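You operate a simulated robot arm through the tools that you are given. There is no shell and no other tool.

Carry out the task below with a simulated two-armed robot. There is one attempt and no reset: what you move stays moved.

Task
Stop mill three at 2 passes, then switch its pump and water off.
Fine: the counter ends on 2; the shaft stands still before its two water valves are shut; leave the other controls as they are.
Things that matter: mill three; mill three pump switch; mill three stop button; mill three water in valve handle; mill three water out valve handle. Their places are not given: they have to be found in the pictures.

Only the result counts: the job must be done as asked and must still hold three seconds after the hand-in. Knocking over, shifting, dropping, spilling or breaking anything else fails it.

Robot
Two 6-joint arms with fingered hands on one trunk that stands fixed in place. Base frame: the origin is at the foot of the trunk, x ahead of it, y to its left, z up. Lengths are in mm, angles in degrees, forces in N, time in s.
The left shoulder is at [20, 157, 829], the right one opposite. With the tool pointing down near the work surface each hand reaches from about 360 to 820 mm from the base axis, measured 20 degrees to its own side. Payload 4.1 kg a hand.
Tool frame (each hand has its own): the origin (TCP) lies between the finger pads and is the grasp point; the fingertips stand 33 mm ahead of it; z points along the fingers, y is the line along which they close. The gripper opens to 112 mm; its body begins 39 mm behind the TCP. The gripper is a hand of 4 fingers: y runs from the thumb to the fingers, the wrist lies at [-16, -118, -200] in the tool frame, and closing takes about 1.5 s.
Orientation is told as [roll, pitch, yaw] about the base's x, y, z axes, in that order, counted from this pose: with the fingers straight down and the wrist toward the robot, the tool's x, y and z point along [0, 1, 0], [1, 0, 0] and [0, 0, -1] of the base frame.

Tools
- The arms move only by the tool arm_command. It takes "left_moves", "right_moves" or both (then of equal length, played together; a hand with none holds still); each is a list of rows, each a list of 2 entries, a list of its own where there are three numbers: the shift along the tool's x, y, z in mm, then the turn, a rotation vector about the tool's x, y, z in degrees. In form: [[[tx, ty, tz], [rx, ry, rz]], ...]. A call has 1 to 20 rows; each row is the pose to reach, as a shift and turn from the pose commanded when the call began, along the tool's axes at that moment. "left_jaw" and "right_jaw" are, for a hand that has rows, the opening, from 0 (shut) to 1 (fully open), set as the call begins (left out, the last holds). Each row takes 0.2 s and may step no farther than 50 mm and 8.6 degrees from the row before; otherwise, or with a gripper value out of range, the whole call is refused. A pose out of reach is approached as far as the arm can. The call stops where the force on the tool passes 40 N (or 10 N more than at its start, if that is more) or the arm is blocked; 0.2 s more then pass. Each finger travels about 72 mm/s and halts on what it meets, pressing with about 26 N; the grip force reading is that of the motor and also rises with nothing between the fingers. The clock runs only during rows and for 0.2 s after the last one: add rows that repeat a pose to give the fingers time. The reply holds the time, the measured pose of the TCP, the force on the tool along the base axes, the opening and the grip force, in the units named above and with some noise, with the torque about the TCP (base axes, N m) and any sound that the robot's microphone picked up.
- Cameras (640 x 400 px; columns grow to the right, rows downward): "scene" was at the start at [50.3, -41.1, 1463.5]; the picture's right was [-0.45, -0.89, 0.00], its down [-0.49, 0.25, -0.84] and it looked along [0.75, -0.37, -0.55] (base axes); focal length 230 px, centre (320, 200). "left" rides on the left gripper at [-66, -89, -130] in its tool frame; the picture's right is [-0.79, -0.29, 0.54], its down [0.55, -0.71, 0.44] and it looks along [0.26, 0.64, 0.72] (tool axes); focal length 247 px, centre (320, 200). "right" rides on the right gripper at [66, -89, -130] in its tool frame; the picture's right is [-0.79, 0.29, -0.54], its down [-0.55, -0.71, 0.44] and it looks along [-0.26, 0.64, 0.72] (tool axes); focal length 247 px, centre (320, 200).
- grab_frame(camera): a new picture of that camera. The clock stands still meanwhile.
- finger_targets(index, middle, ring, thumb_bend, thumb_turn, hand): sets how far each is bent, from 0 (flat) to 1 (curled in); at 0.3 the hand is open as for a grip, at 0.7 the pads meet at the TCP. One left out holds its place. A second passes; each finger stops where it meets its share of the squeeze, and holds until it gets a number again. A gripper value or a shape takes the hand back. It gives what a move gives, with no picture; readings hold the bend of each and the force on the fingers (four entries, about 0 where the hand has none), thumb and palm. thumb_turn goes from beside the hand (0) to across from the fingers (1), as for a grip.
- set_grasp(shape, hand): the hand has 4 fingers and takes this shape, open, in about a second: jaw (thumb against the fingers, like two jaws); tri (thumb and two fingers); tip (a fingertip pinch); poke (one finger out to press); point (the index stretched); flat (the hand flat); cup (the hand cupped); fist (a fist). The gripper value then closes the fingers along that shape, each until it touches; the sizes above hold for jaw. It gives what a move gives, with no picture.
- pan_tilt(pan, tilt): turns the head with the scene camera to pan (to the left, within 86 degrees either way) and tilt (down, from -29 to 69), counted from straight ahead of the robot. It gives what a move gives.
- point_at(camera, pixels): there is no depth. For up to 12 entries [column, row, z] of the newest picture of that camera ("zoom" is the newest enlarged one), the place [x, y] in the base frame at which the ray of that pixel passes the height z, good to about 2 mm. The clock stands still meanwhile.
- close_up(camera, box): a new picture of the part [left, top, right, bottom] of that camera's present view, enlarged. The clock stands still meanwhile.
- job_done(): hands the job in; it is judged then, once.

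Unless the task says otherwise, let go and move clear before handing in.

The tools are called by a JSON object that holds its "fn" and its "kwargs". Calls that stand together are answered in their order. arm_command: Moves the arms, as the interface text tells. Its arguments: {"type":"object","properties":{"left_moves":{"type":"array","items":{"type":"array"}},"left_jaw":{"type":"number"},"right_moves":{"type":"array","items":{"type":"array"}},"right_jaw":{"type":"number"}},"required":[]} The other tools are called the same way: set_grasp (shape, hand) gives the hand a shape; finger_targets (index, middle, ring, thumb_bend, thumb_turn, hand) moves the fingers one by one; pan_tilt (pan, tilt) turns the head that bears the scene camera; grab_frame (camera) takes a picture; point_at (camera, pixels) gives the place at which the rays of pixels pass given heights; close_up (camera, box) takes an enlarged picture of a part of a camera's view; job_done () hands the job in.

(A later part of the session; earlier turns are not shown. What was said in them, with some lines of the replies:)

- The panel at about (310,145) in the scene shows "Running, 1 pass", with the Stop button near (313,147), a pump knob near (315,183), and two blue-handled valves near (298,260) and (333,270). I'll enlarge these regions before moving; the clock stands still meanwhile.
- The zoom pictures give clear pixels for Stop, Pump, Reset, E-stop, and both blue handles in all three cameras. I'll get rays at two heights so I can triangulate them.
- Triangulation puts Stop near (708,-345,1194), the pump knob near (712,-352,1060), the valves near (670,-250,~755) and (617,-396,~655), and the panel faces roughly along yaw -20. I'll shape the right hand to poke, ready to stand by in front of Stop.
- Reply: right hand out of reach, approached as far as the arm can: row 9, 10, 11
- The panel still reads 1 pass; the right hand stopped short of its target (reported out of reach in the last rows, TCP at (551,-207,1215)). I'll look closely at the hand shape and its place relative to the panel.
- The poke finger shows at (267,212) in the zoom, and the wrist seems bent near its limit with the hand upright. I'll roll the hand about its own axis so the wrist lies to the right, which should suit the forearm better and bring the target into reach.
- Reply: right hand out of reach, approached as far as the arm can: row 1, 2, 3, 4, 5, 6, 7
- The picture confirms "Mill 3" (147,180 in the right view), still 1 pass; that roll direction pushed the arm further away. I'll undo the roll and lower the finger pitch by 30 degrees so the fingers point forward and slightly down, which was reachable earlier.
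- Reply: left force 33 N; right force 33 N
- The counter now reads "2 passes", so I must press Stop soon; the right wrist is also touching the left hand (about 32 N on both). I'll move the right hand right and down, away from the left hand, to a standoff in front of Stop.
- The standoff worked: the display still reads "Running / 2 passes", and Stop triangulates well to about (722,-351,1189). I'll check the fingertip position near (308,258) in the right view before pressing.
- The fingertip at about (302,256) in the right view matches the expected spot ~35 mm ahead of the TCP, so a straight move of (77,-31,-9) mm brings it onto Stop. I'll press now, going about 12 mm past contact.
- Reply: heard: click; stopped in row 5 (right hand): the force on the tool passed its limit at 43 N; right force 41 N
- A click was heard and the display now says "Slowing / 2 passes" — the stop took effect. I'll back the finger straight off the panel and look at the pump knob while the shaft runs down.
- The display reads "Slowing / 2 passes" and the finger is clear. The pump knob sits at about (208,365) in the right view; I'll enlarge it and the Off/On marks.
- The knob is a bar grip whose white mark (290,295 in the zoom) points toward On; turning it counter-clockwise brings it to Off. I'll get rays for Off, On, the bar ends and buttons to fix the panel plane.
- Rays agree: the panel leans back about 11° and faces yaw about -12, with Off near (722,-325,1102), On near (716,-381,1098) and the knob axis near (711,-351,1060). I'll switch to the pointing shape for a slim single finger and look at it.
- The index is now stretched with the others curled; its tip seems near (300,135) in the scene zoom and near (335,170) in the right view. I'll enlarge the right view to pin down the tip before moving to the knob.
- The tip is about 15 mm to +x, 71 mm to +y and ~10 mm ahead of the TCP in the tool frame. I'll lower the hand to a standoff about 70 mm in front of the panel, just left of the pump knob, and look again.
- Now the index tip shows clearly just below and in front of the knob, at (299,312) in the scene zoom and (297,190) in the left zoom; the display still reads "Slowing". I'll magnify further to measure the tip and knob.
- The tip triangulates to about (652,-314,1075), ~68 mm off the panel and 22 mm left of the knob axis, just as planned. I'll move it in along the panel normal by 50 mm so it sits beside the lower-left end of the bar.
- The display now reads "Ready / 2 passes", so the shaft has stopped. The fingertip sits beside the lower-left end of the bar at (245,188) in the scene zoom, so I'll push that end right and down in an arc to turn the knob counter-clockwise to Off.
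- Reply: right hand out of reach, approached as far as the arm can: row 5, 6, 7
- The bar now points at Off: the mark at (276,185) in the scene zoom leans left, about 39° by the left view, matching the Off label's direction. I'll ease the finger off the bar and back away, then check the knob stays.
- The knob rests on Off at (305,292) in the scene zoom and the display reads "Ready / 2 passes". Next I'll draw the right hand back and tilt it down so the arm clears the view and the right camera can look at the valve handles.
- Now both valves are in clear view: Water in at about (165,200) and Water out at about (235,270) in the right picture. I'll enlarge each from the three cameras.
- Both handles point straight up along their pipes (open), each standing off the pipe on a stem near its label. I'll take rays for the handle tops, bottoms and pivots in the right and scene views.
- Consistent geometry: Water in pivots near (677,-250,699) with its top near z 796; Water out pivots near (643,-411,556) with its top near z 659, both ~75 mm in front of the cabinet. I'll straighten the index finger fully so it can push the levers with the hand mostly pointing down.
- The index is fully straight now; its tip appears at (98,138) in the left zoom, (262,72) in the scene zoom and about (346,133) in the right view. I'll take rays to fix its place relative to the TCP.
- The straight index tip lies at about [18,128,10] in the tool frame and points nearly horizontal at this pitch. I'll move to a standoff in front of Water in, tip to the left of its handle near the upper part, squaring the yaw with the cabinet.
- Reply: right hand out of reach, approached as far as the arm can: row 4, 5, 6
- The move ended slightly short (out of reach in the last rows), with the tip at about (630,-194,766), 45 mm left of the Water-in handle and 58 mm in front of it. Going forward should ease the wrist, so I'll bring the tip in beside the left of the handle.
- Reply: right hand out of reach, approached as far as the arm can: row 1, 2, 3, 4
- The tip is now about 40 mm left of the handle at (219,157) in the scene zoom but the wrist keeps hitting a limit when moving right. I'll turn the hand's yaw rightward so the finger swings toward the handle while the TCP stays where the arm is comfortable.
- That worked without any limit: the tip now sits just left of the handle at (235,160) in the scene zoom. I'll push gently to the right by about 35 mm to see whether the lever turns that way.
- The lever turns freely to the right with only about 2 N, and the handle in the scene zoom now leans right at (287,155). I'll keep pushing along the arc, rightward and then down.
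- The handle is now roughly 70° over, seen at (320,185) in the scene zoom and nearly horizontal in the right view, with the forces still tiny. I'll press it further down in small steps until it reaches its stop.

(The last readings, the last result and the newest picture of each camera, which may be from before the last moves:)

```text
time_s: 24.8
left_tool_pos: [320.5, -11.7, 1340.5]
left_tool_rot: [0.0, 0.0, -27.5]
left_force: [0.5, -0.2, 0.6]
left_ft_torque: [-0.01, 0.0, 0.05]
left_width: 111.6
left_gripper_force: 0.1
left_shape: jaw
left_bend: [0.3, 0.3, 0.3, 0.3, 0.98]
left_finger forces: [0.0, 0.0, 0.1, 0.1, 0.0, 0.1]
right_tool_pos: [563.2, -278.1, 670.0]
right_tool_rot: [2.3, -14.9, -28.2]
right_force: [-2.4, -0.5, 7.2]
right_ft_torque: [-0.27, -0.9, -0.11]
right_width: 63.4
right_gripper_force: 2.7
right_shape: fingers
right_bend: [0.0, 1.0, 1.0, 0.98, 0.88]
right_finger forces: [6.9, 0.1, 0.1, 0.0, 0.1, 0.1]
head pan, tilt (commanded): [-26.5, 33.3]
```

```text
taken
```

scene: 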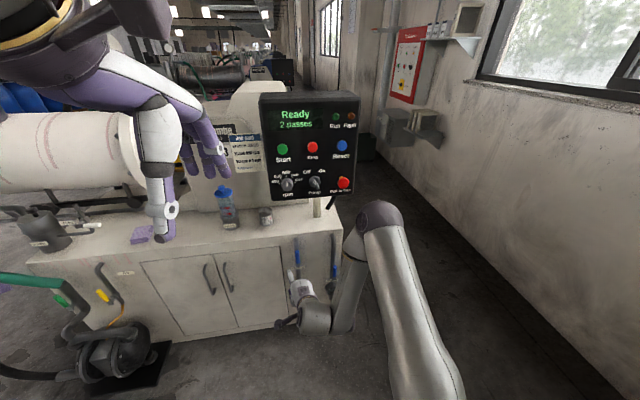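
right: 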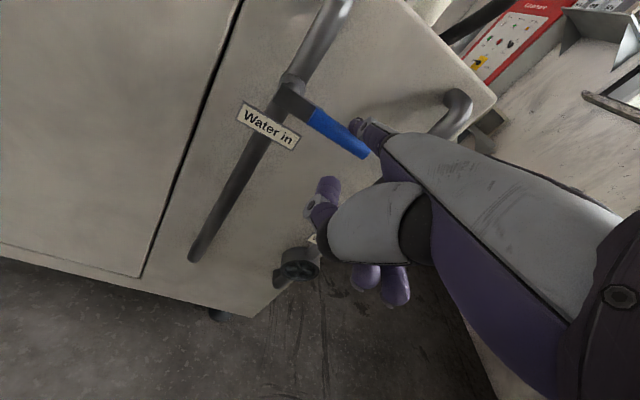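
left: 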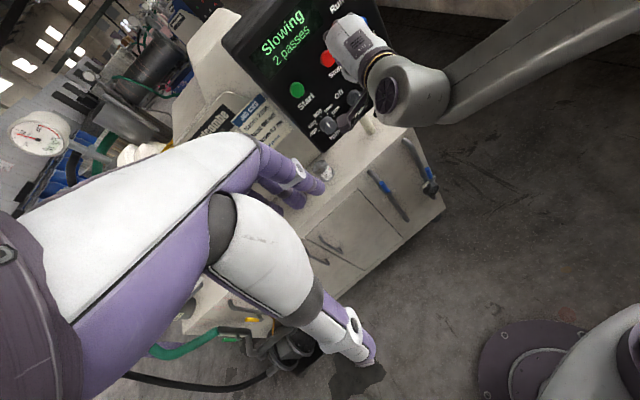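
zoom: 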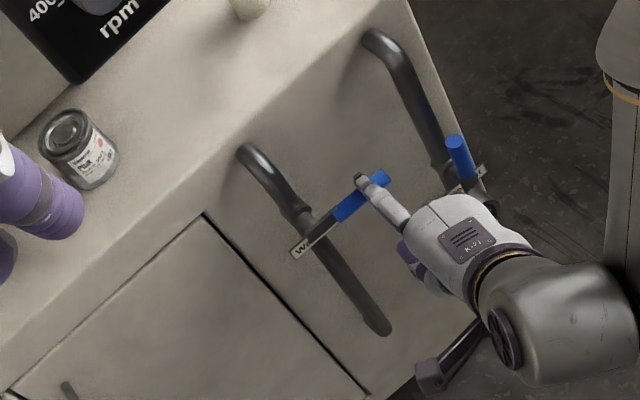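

The handle is now horizontal, parallel with the "Water in" label (265,205→355,190 in the scene zoom), and the upward force has risen to 7 N, suggesting the stop. I'll press a little more to confirm.

{"fn": "arm_command", "kwargs": {"right_moves": [[[0, -0.5, 1.9], [0, 0, 0]], [[-0.1, -1, 3.9], [0, 0, 0]], [[-0.2, -1.5, 5.8], [0, 0, 0]]]}}

{"fn": "close_up", "kwargs": {"camera": "scene", "box": [280, 240, 350, 290]}}

{"fn": "close_up", "kwargs": {"camera": "left", "box": [360, 150, 440, 220]}}

```text
time_s: 25.6
left_tool_pos: [320.8, -11.2, 1340.7]
left_tool_rot: [0.0, 0.0, -27.5]
left_force: [-0.4, -0.4, 0.4]
left_ft_torque: [0.01, 0.01, 0.02]
left_width: 111.6
left_gripper_force: 0.1
left_shape: jaw
left_bend: [0.3, 0.3, 0.3, 0.3, 0.98]
left_finger forces: [0.0, 0.1, 0.0, 0.0, 0.1, 0.0]
right_tool_pos: [561.7, -277.3, 662.0]
right_tool_rot: [2.5, -14.9, -28.4]
right_force: [-4.9, -0.8, 12.6]
right_ft_torque: [-0.38, -1.34, -0.12]
right_width: 66.9
right_gripper_force: 5.0
right_shape: fingers
right_bend: [0.0, 1.0, 1.0, 0.98, 0.88]
right_finger forces: [10.4, 0.1, 0.0, 0.0, 0.1, 0.0]
head pan, tilt (commanded): [-26.5, 33.3]
```

```text
8.00 times, centred on (315, 265) of scene
```

zoom: 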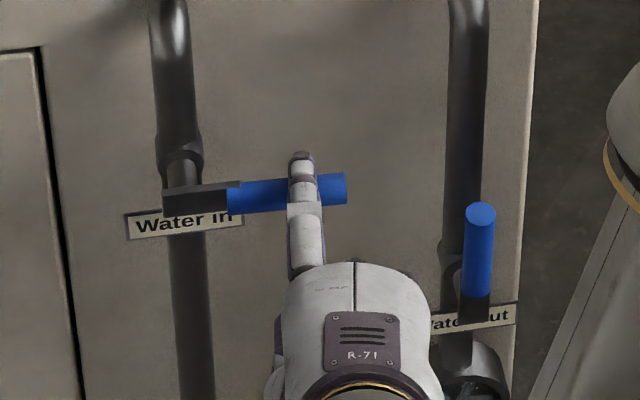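

```text
5.71 times, centred on (400, 185) of left
```

zoom: 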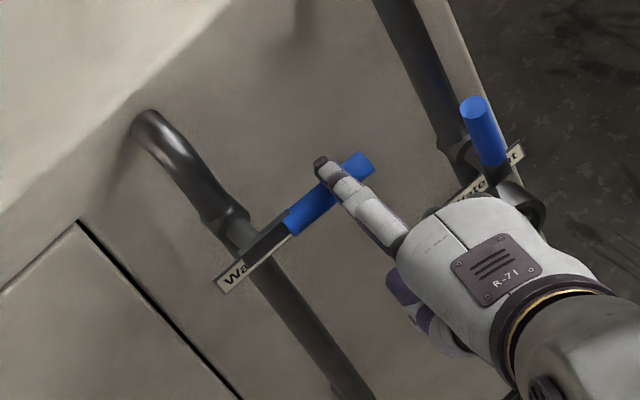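

Force rose to 12.6 N with no further turning, so Water in is firmly shut and horizontal. Now I'll lift the finger off, back out, and move down-right with more rightward yaw to a standoff left of the Water-out handle.

{"fn": "arm_command", "kwargs": {"right_moves": [[[0.5, 3.1, -11.6], [0, 0, 0]], [[-6.2, -19.6, -19.9], [0, 0, 0]], [[-13, -42.7, -26.3], [0, 0, 0]], [[-24.2, -43.4, 0.3], [-0.16, -0.99, 3.73]], [[-35.5, -44.2, 26.8], [-0.33, -1.97, 7.47]], [[-46.7, -44.9, 53.4], [-0.49, -2.96, 11.2]]]}}

{"fn": "close_up", "kwargs": {"camera": "scene", "box": [260, 220, 360, 310]}}

{"fn": "close_up", "kwargs": {"camera": "left", "box": [350, 130, 470, 240]}}

{"fn": "grab_frame", "kwargs": {"camera": "right"}}

{"fn": "grab_frame", "kwargs": {"camera": "scene"}}

```text
time_s: 26.9
left_tool_pos: [320.7, -11.6, 1341.0]
left_tool_rot: [0.0, -0.1, -27.5]
left_force: [0.2, 0.4, 0.6]
left_ft_torque: [-0.05, 0.02, 0.0]
left_width: 111.7
left_gripper_force: 0.1
left_shape: jaw
left_bend: [0.3, 0.3, 0.3, 0.3, 0.98]
left_finger forces: [0.0, 0.1, 0.1, 0.0, 0.0, 0.0]
right_tool_pos: [515.3, -302.8, 597.1]
right_tool_rot: [2.4, -14.9, -39.9]
right_force: [-0.6, -0.3, 1.4]
right_ft_torque: [0.0, -0.02, 0.0]
right_width: 58.1
right_gripper_force: 0.1
right_shape: fingers
right_bend: [0.0, 1.0, 1.0, 0.98, 0.88]
right_finger forces: [0.0, 0.0, 0.0, 0.0, 0.0, 0.1]
head pan, tilt (commanded): [-26.5, 33.3]
```

```text
4.44 times, centred on (310, 265) of scene
```

zoom: 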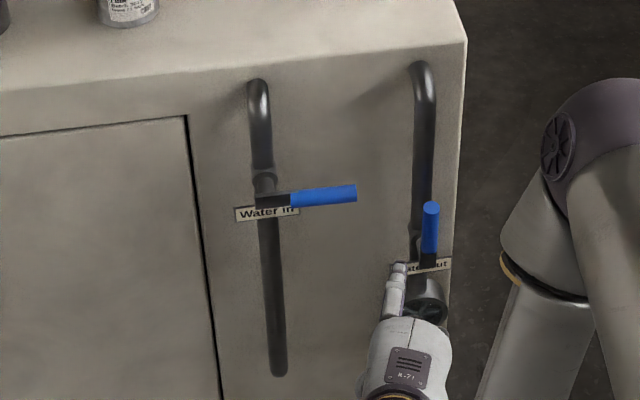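

```text
3.64 times, centred on (410, 185) of left
```

zoom: 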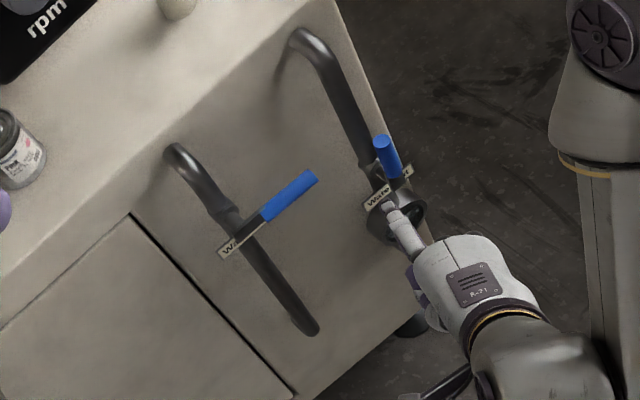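

```text
taken
```

right: 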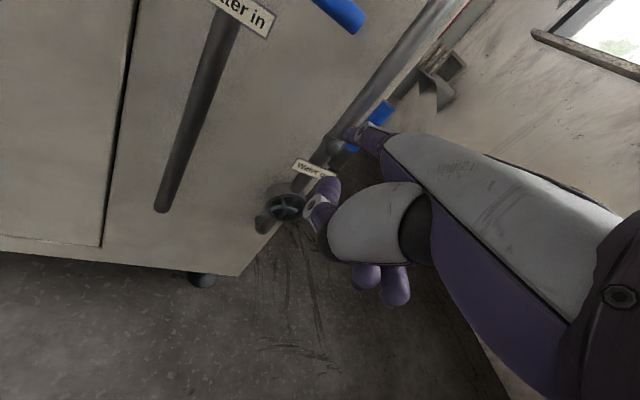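

```text
taken
```

scene: 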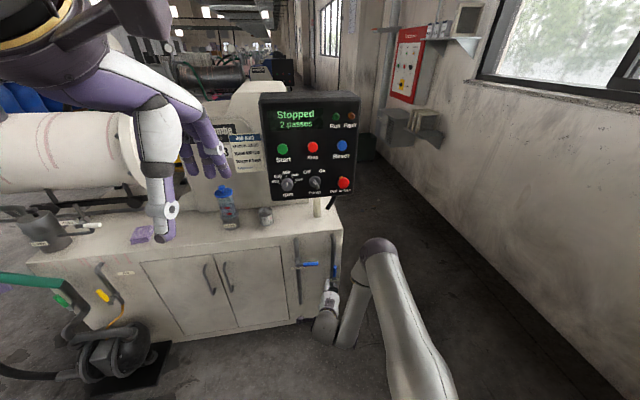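

The display now reads "Stopped / 2 passes", Water in stays shut, and the finger tip is at (399,268) in the scene zoom, left of the Water-out handle. I'll bring it in beside the handle.

{"fn": "arm_command", "kwargs": {"right_moves": [[[6.5, 18.4, 5.2], [0, 0, 0]], [[8.7, 32.5, 13.2], [0, 0, 0]], [[7, 42.8, 19], [0, 0, 0]]]}}

{"fn": "close_up", "kwargs": {"camera": "scene", "box": [300, 240, 370, 300]}}

{"fn": "close_up", "kwargs": {"camera": "left", "box": [380, 140, 470, 220]}}

{"fn": "close_up", "kwargs": {"camera": "right", "box": [240, 60, 440, 260]}}

```text
time_s: 27.8
left_tool_pos: [320.8, -11.4, 1341.2]
left_tool_rot: [0.0, 0.0, -27.5]
left_force: [0.4, -0.4, -0.1]
left_ft_torque: [0.02, 0.02, 0.02]
left_width: 111.6
left_gripper_force: 0.0
left_shape: jaw
left_bend: [0.3, 0.3, 0.3, 0.3, 0.98]
left_finger forces: [0.0, 0.0, 0.0, 0.1, 0.1, 0.0]
right_tool_pos: [555.8, -326.9, 589.7]
right_tool_rot: [2.4, -14.7, -39.8]
right_force: [-0.6, 0.6, -0.1]
right_ft_torque: [0.01, -0.01, -0.02]
right_width: 58.0
right_gripper_force: 0.1
right_shape: fingers
right_bend: [0.0, 1.0, 1.0, 0.98, 0.88]
right_finger forces: [0.0, 0.0, 0.0, 0.1, 0.1, 0.0]
head pan, tilt (commanded): [-26.5, 33.3]
```

```text
6.67 times, centred on (335, 270) of scene
```

zoom: 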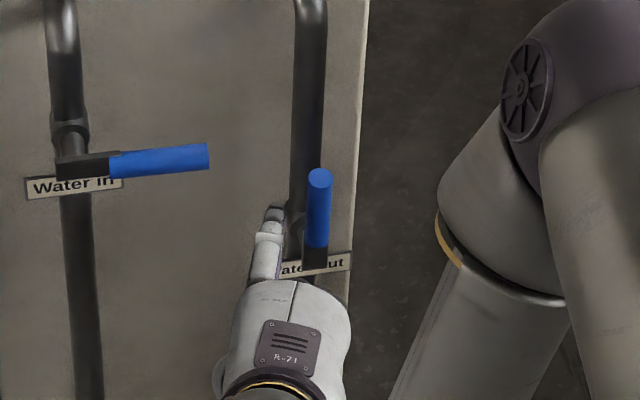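

```text
5.00 times, centred on (425, 180) of left
```

zoom: 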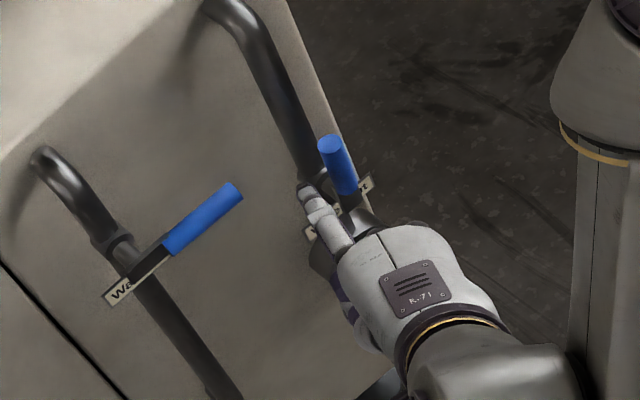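

```text
2.00 times, centred on (340, 160) of right
```

zoom: 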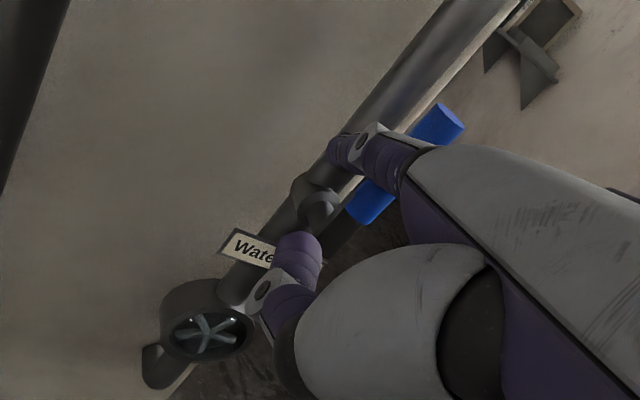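

The finger is beside the left of the Water-out handle (275,210 in the scene zoom) with no contact force. I'll push it rightward along the same arc, to about 45° first.

{"fn": "arm_command", "kwargs": {"right_moves": [[[-9.8, 5, 0.9], [0, 0, 0]], [[-17.7, 9.4, 0.2], [0, 0, 0]], [[-25.1, 13.4, 0.2], [0, 0, 0]], [[-32.8, 17.1, 1.6], [0, 0, 0]], [[-40.7, 20.6, 4], [0, 0, 0]], [[-48.1, 23.6, 7.4], [0, 0, 0]], [[-55.4, 26.2, 11.9], [0, 0, 0]]]}}

{"fn": "close_up", "kwargs": {"camera": "scene", "box": [300, 240, 370, 300]}}

{"fn": "close_up", "kwargs": {"camera": "left", "box": [380, 140, 470, 220]}}

{"fn": "close_up", "kwargs": {"camera": "right", "box": [240, 60, 440, 260]}}

```text
time_s: 29.4
left_tool_pos: [321.4, -12.4, 1340.5]
left_tool_rot: [0.0, -0.1, -27.5]
left_force: [0.0, 0.1, -0.4]
left_ft_torque: [0.01, 0.0, -0.03]
left_width: 111.7
left_gripper_force: 0.1
left_shape: jaw
left_bend: [0.3, 0.3, 0.3, 0.3, 0.98]
left_finger forces: [0.1, 0.1, 0.1, 0.0, 0.0, 0.0]
right_tool_pos: [544.8, -387.4, 584.8]
right_tool_rot: [1.9, -14.8, -40.3]
right_force: [2.7, 2.8, 1.3]
right_ft_torque: [-0.17, -0.04, 0.36]
right_width: 58.7
right_gripper_force: 1.5
right_shape: fingers
right_bend: [0.0, 1.0, 1.0, 0.98, 0.88]
right_finger forces: [2.9, 0.0, 0.0, 0.0, 0.0, 0.1]
head pan, tilt (commanded): [-26.5, 33.3]
```

```text
6.67 times, centred on (335, 270) of scene
```

zoom: 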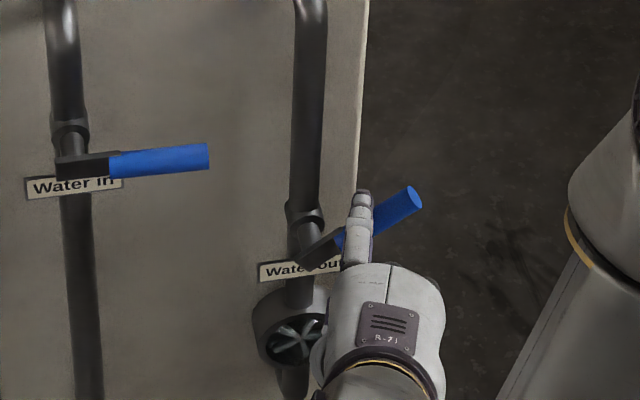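

```text
5.00 times, centred on (425, 180) of left
```

zoom: 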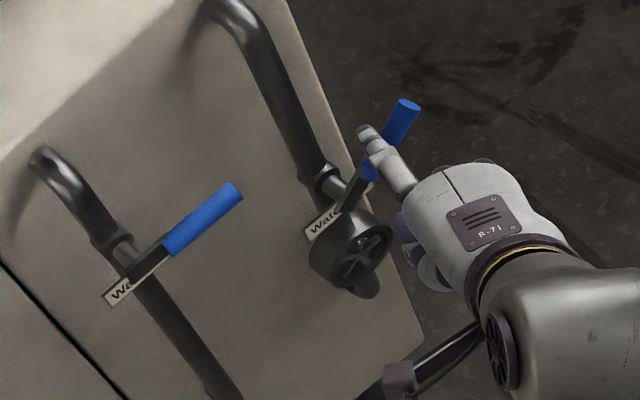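

```text
2.00 times, centred on (340, 160) of right
```

zoom: 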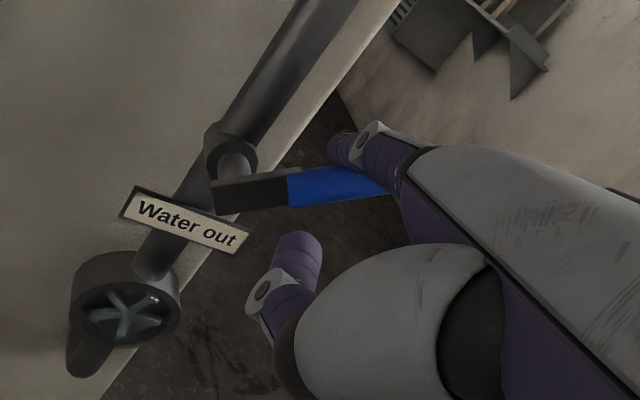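

Water out has turned about 55–60° to the right (handle at (380,220) in the scene zoom) with only ~3 N. I'll continue along the arc down to horizontal.

{"fn": "arm_command", "kwargs": {"right_moves": [[[-6.4, 1.9, 5.4], [0, 0, 0]], [[-12.7, 3.4, 11.5], [0, 0, 0]], [[-17.6, 4.2, 18], [0, 0, 0]], [[-22.7, 4.6, 25.9], [0, 0, 0]], [[-26.2, 4.5, 33.2], [0, 0, 0]], [[-28.1, 3.8, 39.2], [0, 0, 0]], [[-29.2, 2.9, 44.1], [0, 0, 0]]]}}

{"fn": "close_up", "kwargs": {"camera": "scene", "box": [300, 240, 370, 300]}}

{"fn": "close_up", "kwargs": {"camera": "left", "box": [380, 140, 470, 220]}}

{"fn": "close_up", "kwargs": {"camera": "right", "box": [240, 60, 440, 260]}}

```text
time_s: 30.9
left_tool_pos: [321.4, -11.6, 1340.9]
left_tool_rot: [0.0, 0.0, -27.6]
left_force: [1.0, 0.3, 1.2]
left_ft_torque: [0.01, -0.04, 0.01]
left_width: 112.0
left_gripper_force: 0.1
left_shape: jaw
left_bend: [0.3, 0.3, 0.3, 0.3, 0.98]
left_finger forces: [0.0, 0.0, 0.1, 0.1, 0.0, 0.0]
right_tool_pos: [554.7, -401.4, 549.4]
right_tool_rot: [1.3, -14.5, -40.9]
right_force: [0.8, -4.3, 4.6]
right_ft_torque: [-0.07, -0.3, -0.22]
right_width: 62.1
right_gripper_force: 2.9
right_shape: fingers
right_bend: [0.0, 1.0, 1.0, 0.98, 0.88]
right_finger forces: [5.2, 0.1, 0.0, 0.0, 0.0, 0.0]
right hand out of reach, approached as far as the arm can: row 1, 2, 3, 4, 5, 6, 7
head pan, tilt (commanded): [-26.5, 33.3]
```

```text
6.67 times, centred on (335, 270) of scene
```

zoom: 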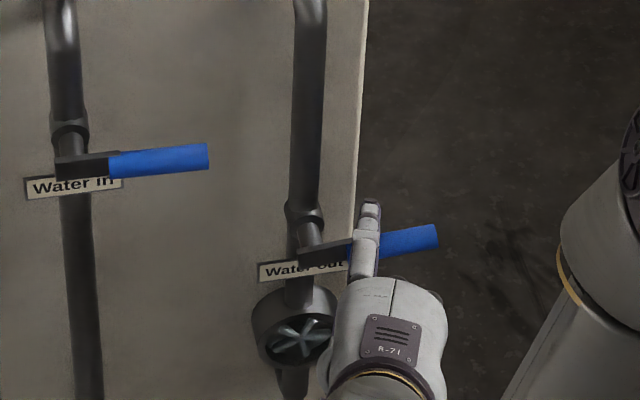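

```text
5.00 times, centred on (425, 180) of left
```

zoom: 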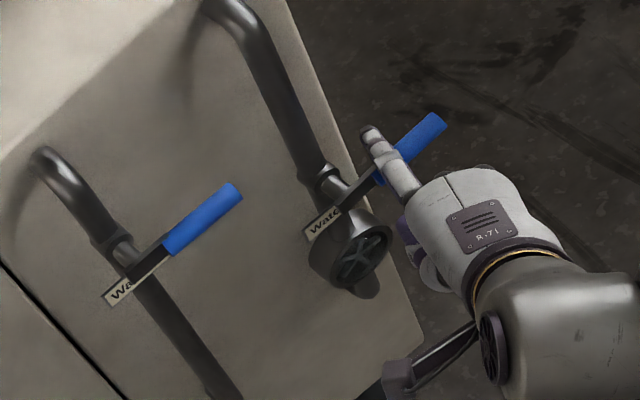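

```text
2.00 times, centred on (340, 160) of right
```

zoom: 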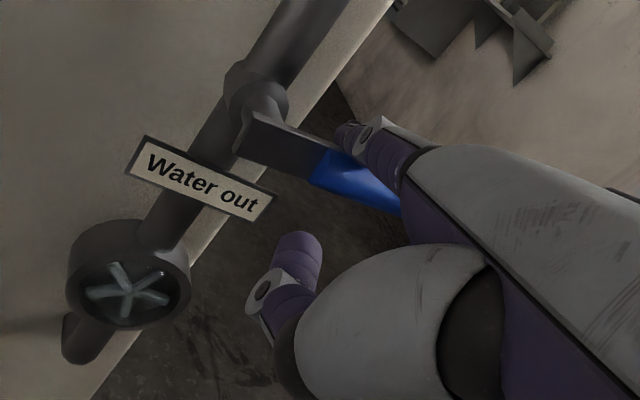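

Water out is nearly horizontal now (305,255→437,235 in the scene zoom) though the arm hit its reach boundary. Tilting the hand down a few degrees will lower the fingertip and relax the wrist, so I'll do that in small steps to press the handle to its stop.

{"fn": "arm_command", "kwargs": {"right_moves": [[[0, 0, 0], [2, 0, 0]], [[0, 0, 0], [4, 0, 0]], [[0, 0, 0], [6, 0, 0]], [[0, 0, 0], [8, 0, 0]]]}}

{"fn": "close_up", "kwargs": {"camera": "scene", "box": [300, 240, 370, 300]}}

{"fn": "close_up", "kwargs": {"camera": "left", "box": [380, 140, 470, 220]}}

{"fn": "close_up", "kwargs": {"camera": "right", "box": [240, 60, 440, 260]}}

```text
time_s: 31.9
left_tool_pos: [321.1, -11.6, 1340.6]
left_tool_rot: [-0.1, 0.0, -27.6]
left_force: [-0.1, 0.1, 0.2]
left_ft_torque: [0.03, 0.04, 0.01]
left_width: 111.7
left_gripper_force: 0.1
left_shape: jaw
left_bend: [0.3, 0.3, 0.3, 0.3, 0.98]
left_finger forces: [0.0, 0.1, 0.0, 0.1, 0.0, 0.0]
right_tool_pos: [556.8, -399.5, 549.0]
right_tool_rot: [2.2, -7.0, -39.5]
right_force: [1.7, 3.1, 13.0]
right_ft_torque: [-0.63, -0.79, 0.3]
right_width: 62.9
right_gripper_force: 5.5
right_shape: fingers
right_bend: [0.0, 1.0, 1.0, 0.98, 0.88]
right_finger forces: [10.9, 0.0, 0.1, 0.0, 0.0, 0.0]
right hand out of reach, approached as far as the arm can: row 1
head pan, tilt (commanded): [-26.5, 33.3]
```

```text
6.67 times, centred on (335, 270) of scene
```

zoom: 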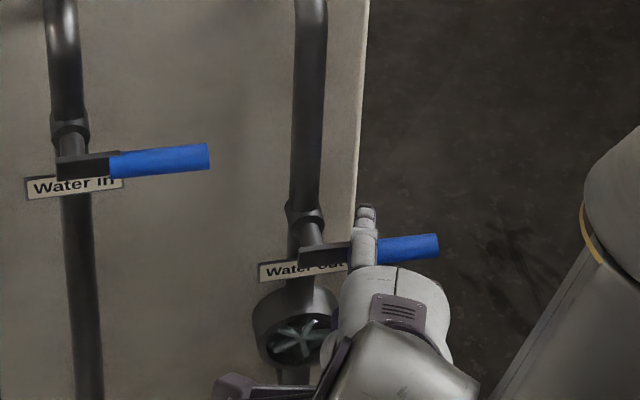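

```text
5.00 times, centred on (425, 180) of left
```

zoom: 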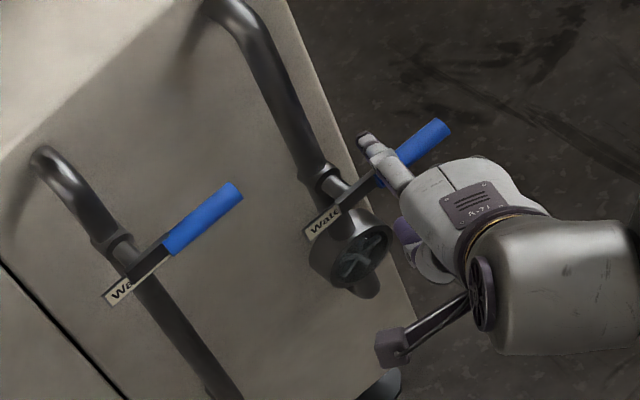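

```text
2.00 times, centred on (340, 160) of right
```

zoom: 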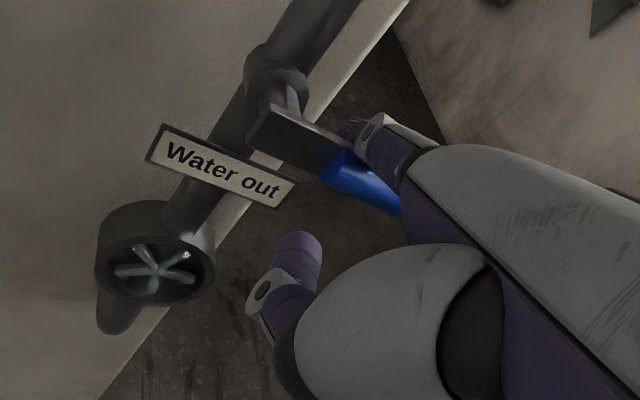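

The handle is now level (305,255→438,244) and the upward force rose to 13 N, so it's at or very near its stop. One more small press will confirm.

{"fn": "arm_command", "kwargs": {"right_moves": [[[0, 0, 0], [1.5, 0, 0]], [[0, 0, 0], [3, 0, 0]], [[0, 0, 0], [3, 0, 0]]]}}

{"fn": "close_up", "kwargs": {"camera": "scene", "box": [300, 240, 370, 300]}}

{"fn": "close_up", "kwargs": {"camera": "left", "box": [380, 140, 470, 220]}}

```text
time_s: 32.8
left_tool_pos: [321.2, -11.2, 1340.8]
left_tool_rot: [0.0, 0.0, -27.6]
left_force: [0.4, 0.2, 0.1]
left_ft_torque: [0.03, 0.01, 0.03]
left_width: 111.6
left_gripper_force: 0.1
left_shape: jaw
left_bend: [0.3, 0.3, 0.3, 0.3, 0.98]
left_finger forces: [0.0, 0.0, 0.0, 0.0, 0.0, 0.0]
right_tool_pos: [556.2, -400.9, 549.6]
right_tool_rot: [2.4, -4.0, -39.4]
right_force: [1.2, 2.9, 18.1]
right_ft_torque: [-0.84, -1.21, 0.28]
right_width: 64.5
right_gripper_force: 7.4
right_shape: fingers
right_bend: [0.0, 1.0, 1.0, 0.98, 0.88]
right_finger forces: [15.5, 0.1, 0.0, 0.1, 0.0, 0.0]
head pan, tilt (commanded): [-26.5, 33.3]
```

```text
6.67 times, centred on (335, 270) of scene
```

zoom: 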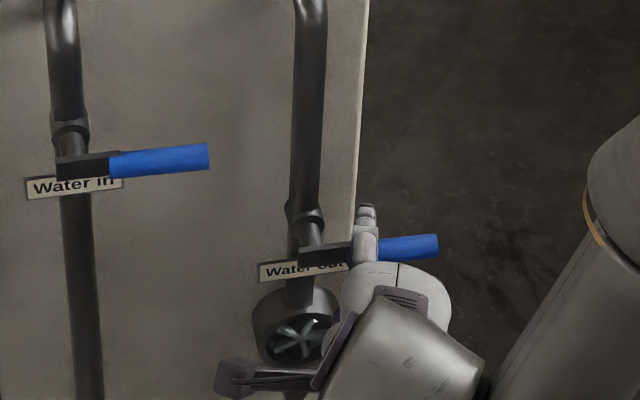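

```text
5.00 times, centred on (425, 180) of left
```

zoom: 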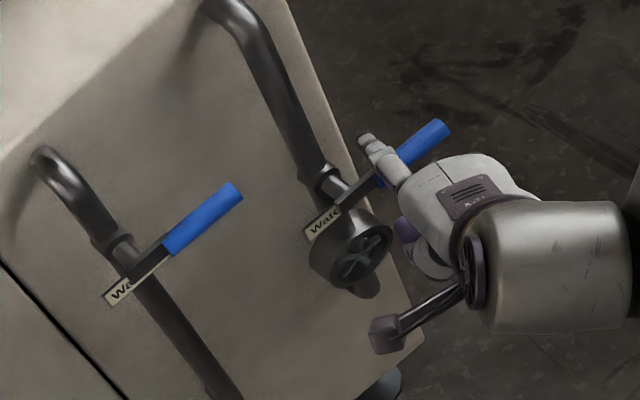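

Force climbed to 18 N with no further movement, so Water out is shut. I'll lift the finger straight off the handle and back the hand well clear.

{"fn": "arm_command", "kwargs": {"right_moves": [[[0.6, 1, -15], [0, 0, 0]], [[-8.1, -16, -26.5], [0, 0, 0]], [[-25.7, -50.3, -44.8], [0, 0, 0]], [[-43.2, -84.4, -67.9], [0, 0, 0]], [[-55.6, -108.8, -100.3], [0, 0, 0]], [[-58.6, -114.9, -141], [0, 0, 0]]]}}

{"fn": "grab_frame", "kwargs": {"camera": "scene"}}

{"fn": "close_up", "kwargs": {"camera": "scene", "box": [280, 220, 370, 310]}}

{"fn": "close_up", "kwargs": {"camera": "scene", "box": [250, 80, 370, 210]}}

{"fn": "close_up", "kwargs": {"camera": "left", "box": [350, 130, 470, 240]}}

{"fn": "grab_frame", "kwargs": {"camera": "right"}}

```text
time_s: 34.1
left_tool_pos: [321.2, -12.4, 1341.9]
left_tool_rot: [0.1, 0.0, -27.5]
left_force: [-0.1, 0.5, 0.1]
left_ft_torque: [0.01, 0.01, -0.02]
left_width: 111.7
left_gripper_force: 0.1
left_shape: jaw
left_bend: [0.3, 0.3, 0.3, 0.3, 0.98]
left_finger forces: [0.1, 0.0, 0.1, 0.0, 0.0, 0.1]
right_tool_pos: [426.9, -363.6, 682.9]
right_tool_rot: [1.9, -3.7, -39.7]
right_force: [0.3, 0.3, 0.3]
right_ft_torque: [0.03, 0.02, 0.01]
right_width: 58.2
right_gripper_force: 0.1
right_shape: fingers
right_bend: [0.0, 1.0, 1.0, 0.98, 0.88]
right_finger forces: [0.0, 0.0, 0.0, 0.0, 0.1, 0.0]
right hand out of reach, approached as far as the arm can: row 4, 5, 6
head pan, tilt (commanded): [-26.5, 33.3]
```

```text
taken
```

scene: 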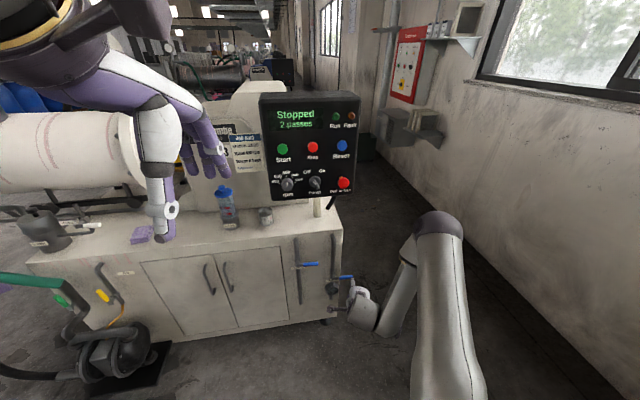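

```text
4.44 times, centred on (325, 265) of scene
```

zoom: 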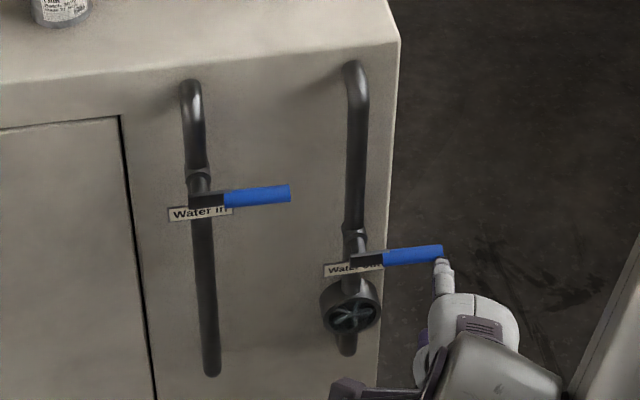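

```text
3.08 times, centred on (310, 145) of scene
```

zoom: 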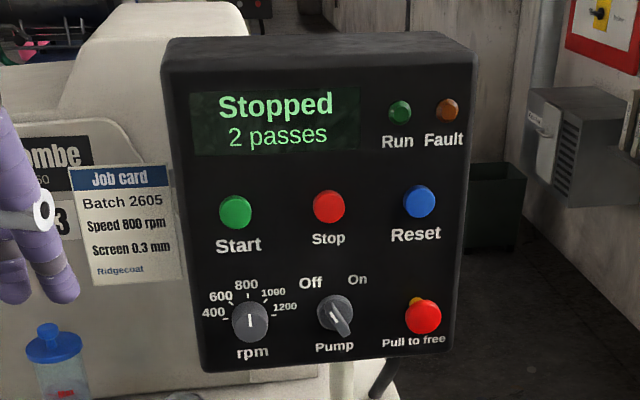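

```text
3.64 times, centred on (410, 185) of left
```

zoom: 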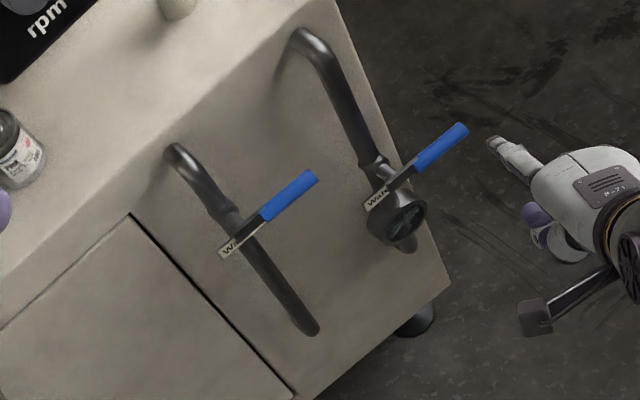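

```text
taken
```

right: 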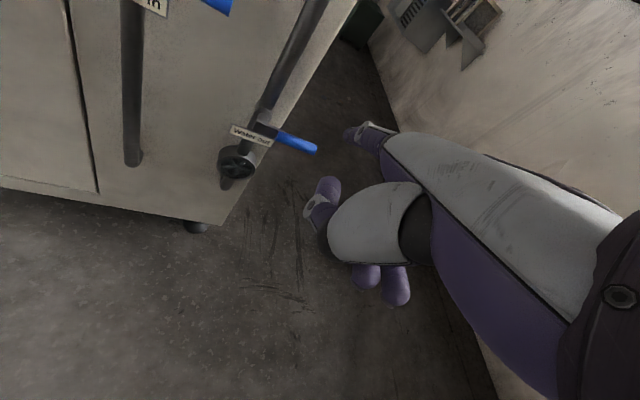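

Both handles are horizontal and hold their place, the display reads "Stopped / 2 passes", and the pump knob points to Off. The rpm dial still points at 800 and the e-stop is out as before; the hand is clear of everything, so I'll hand in.

{"fn": "job_done", "kwargs": {}}

```text
The job is handed in.
```

Mill three is stopped with the counter on 2, its pump switch is on Off, and both water valves are shut. I've handed the job in, but no verdict came back.

- **Stop:** I pressed Stop once the counter showed 2 passes. The display went from "Slowing" to "Ready" and now reads "Stopped / 2 passes".
- **Pump:** I turned it off after the display read "Ready". The knob stayed on Off after I let go.
- **Water valves:** I shut water in first, then water out, both after the display read "Ready". Each handle turned right to horizontal and would not go further when pressed. Both stayed put once released.
- **Other controls:** I touched no other control. In the last picture the rpm dial still points at 800 and the emergency stop is still out.

Early on, the two arms briefly pressed against each other at about 32 N while I was finding a reachable pose. I saw no damage.
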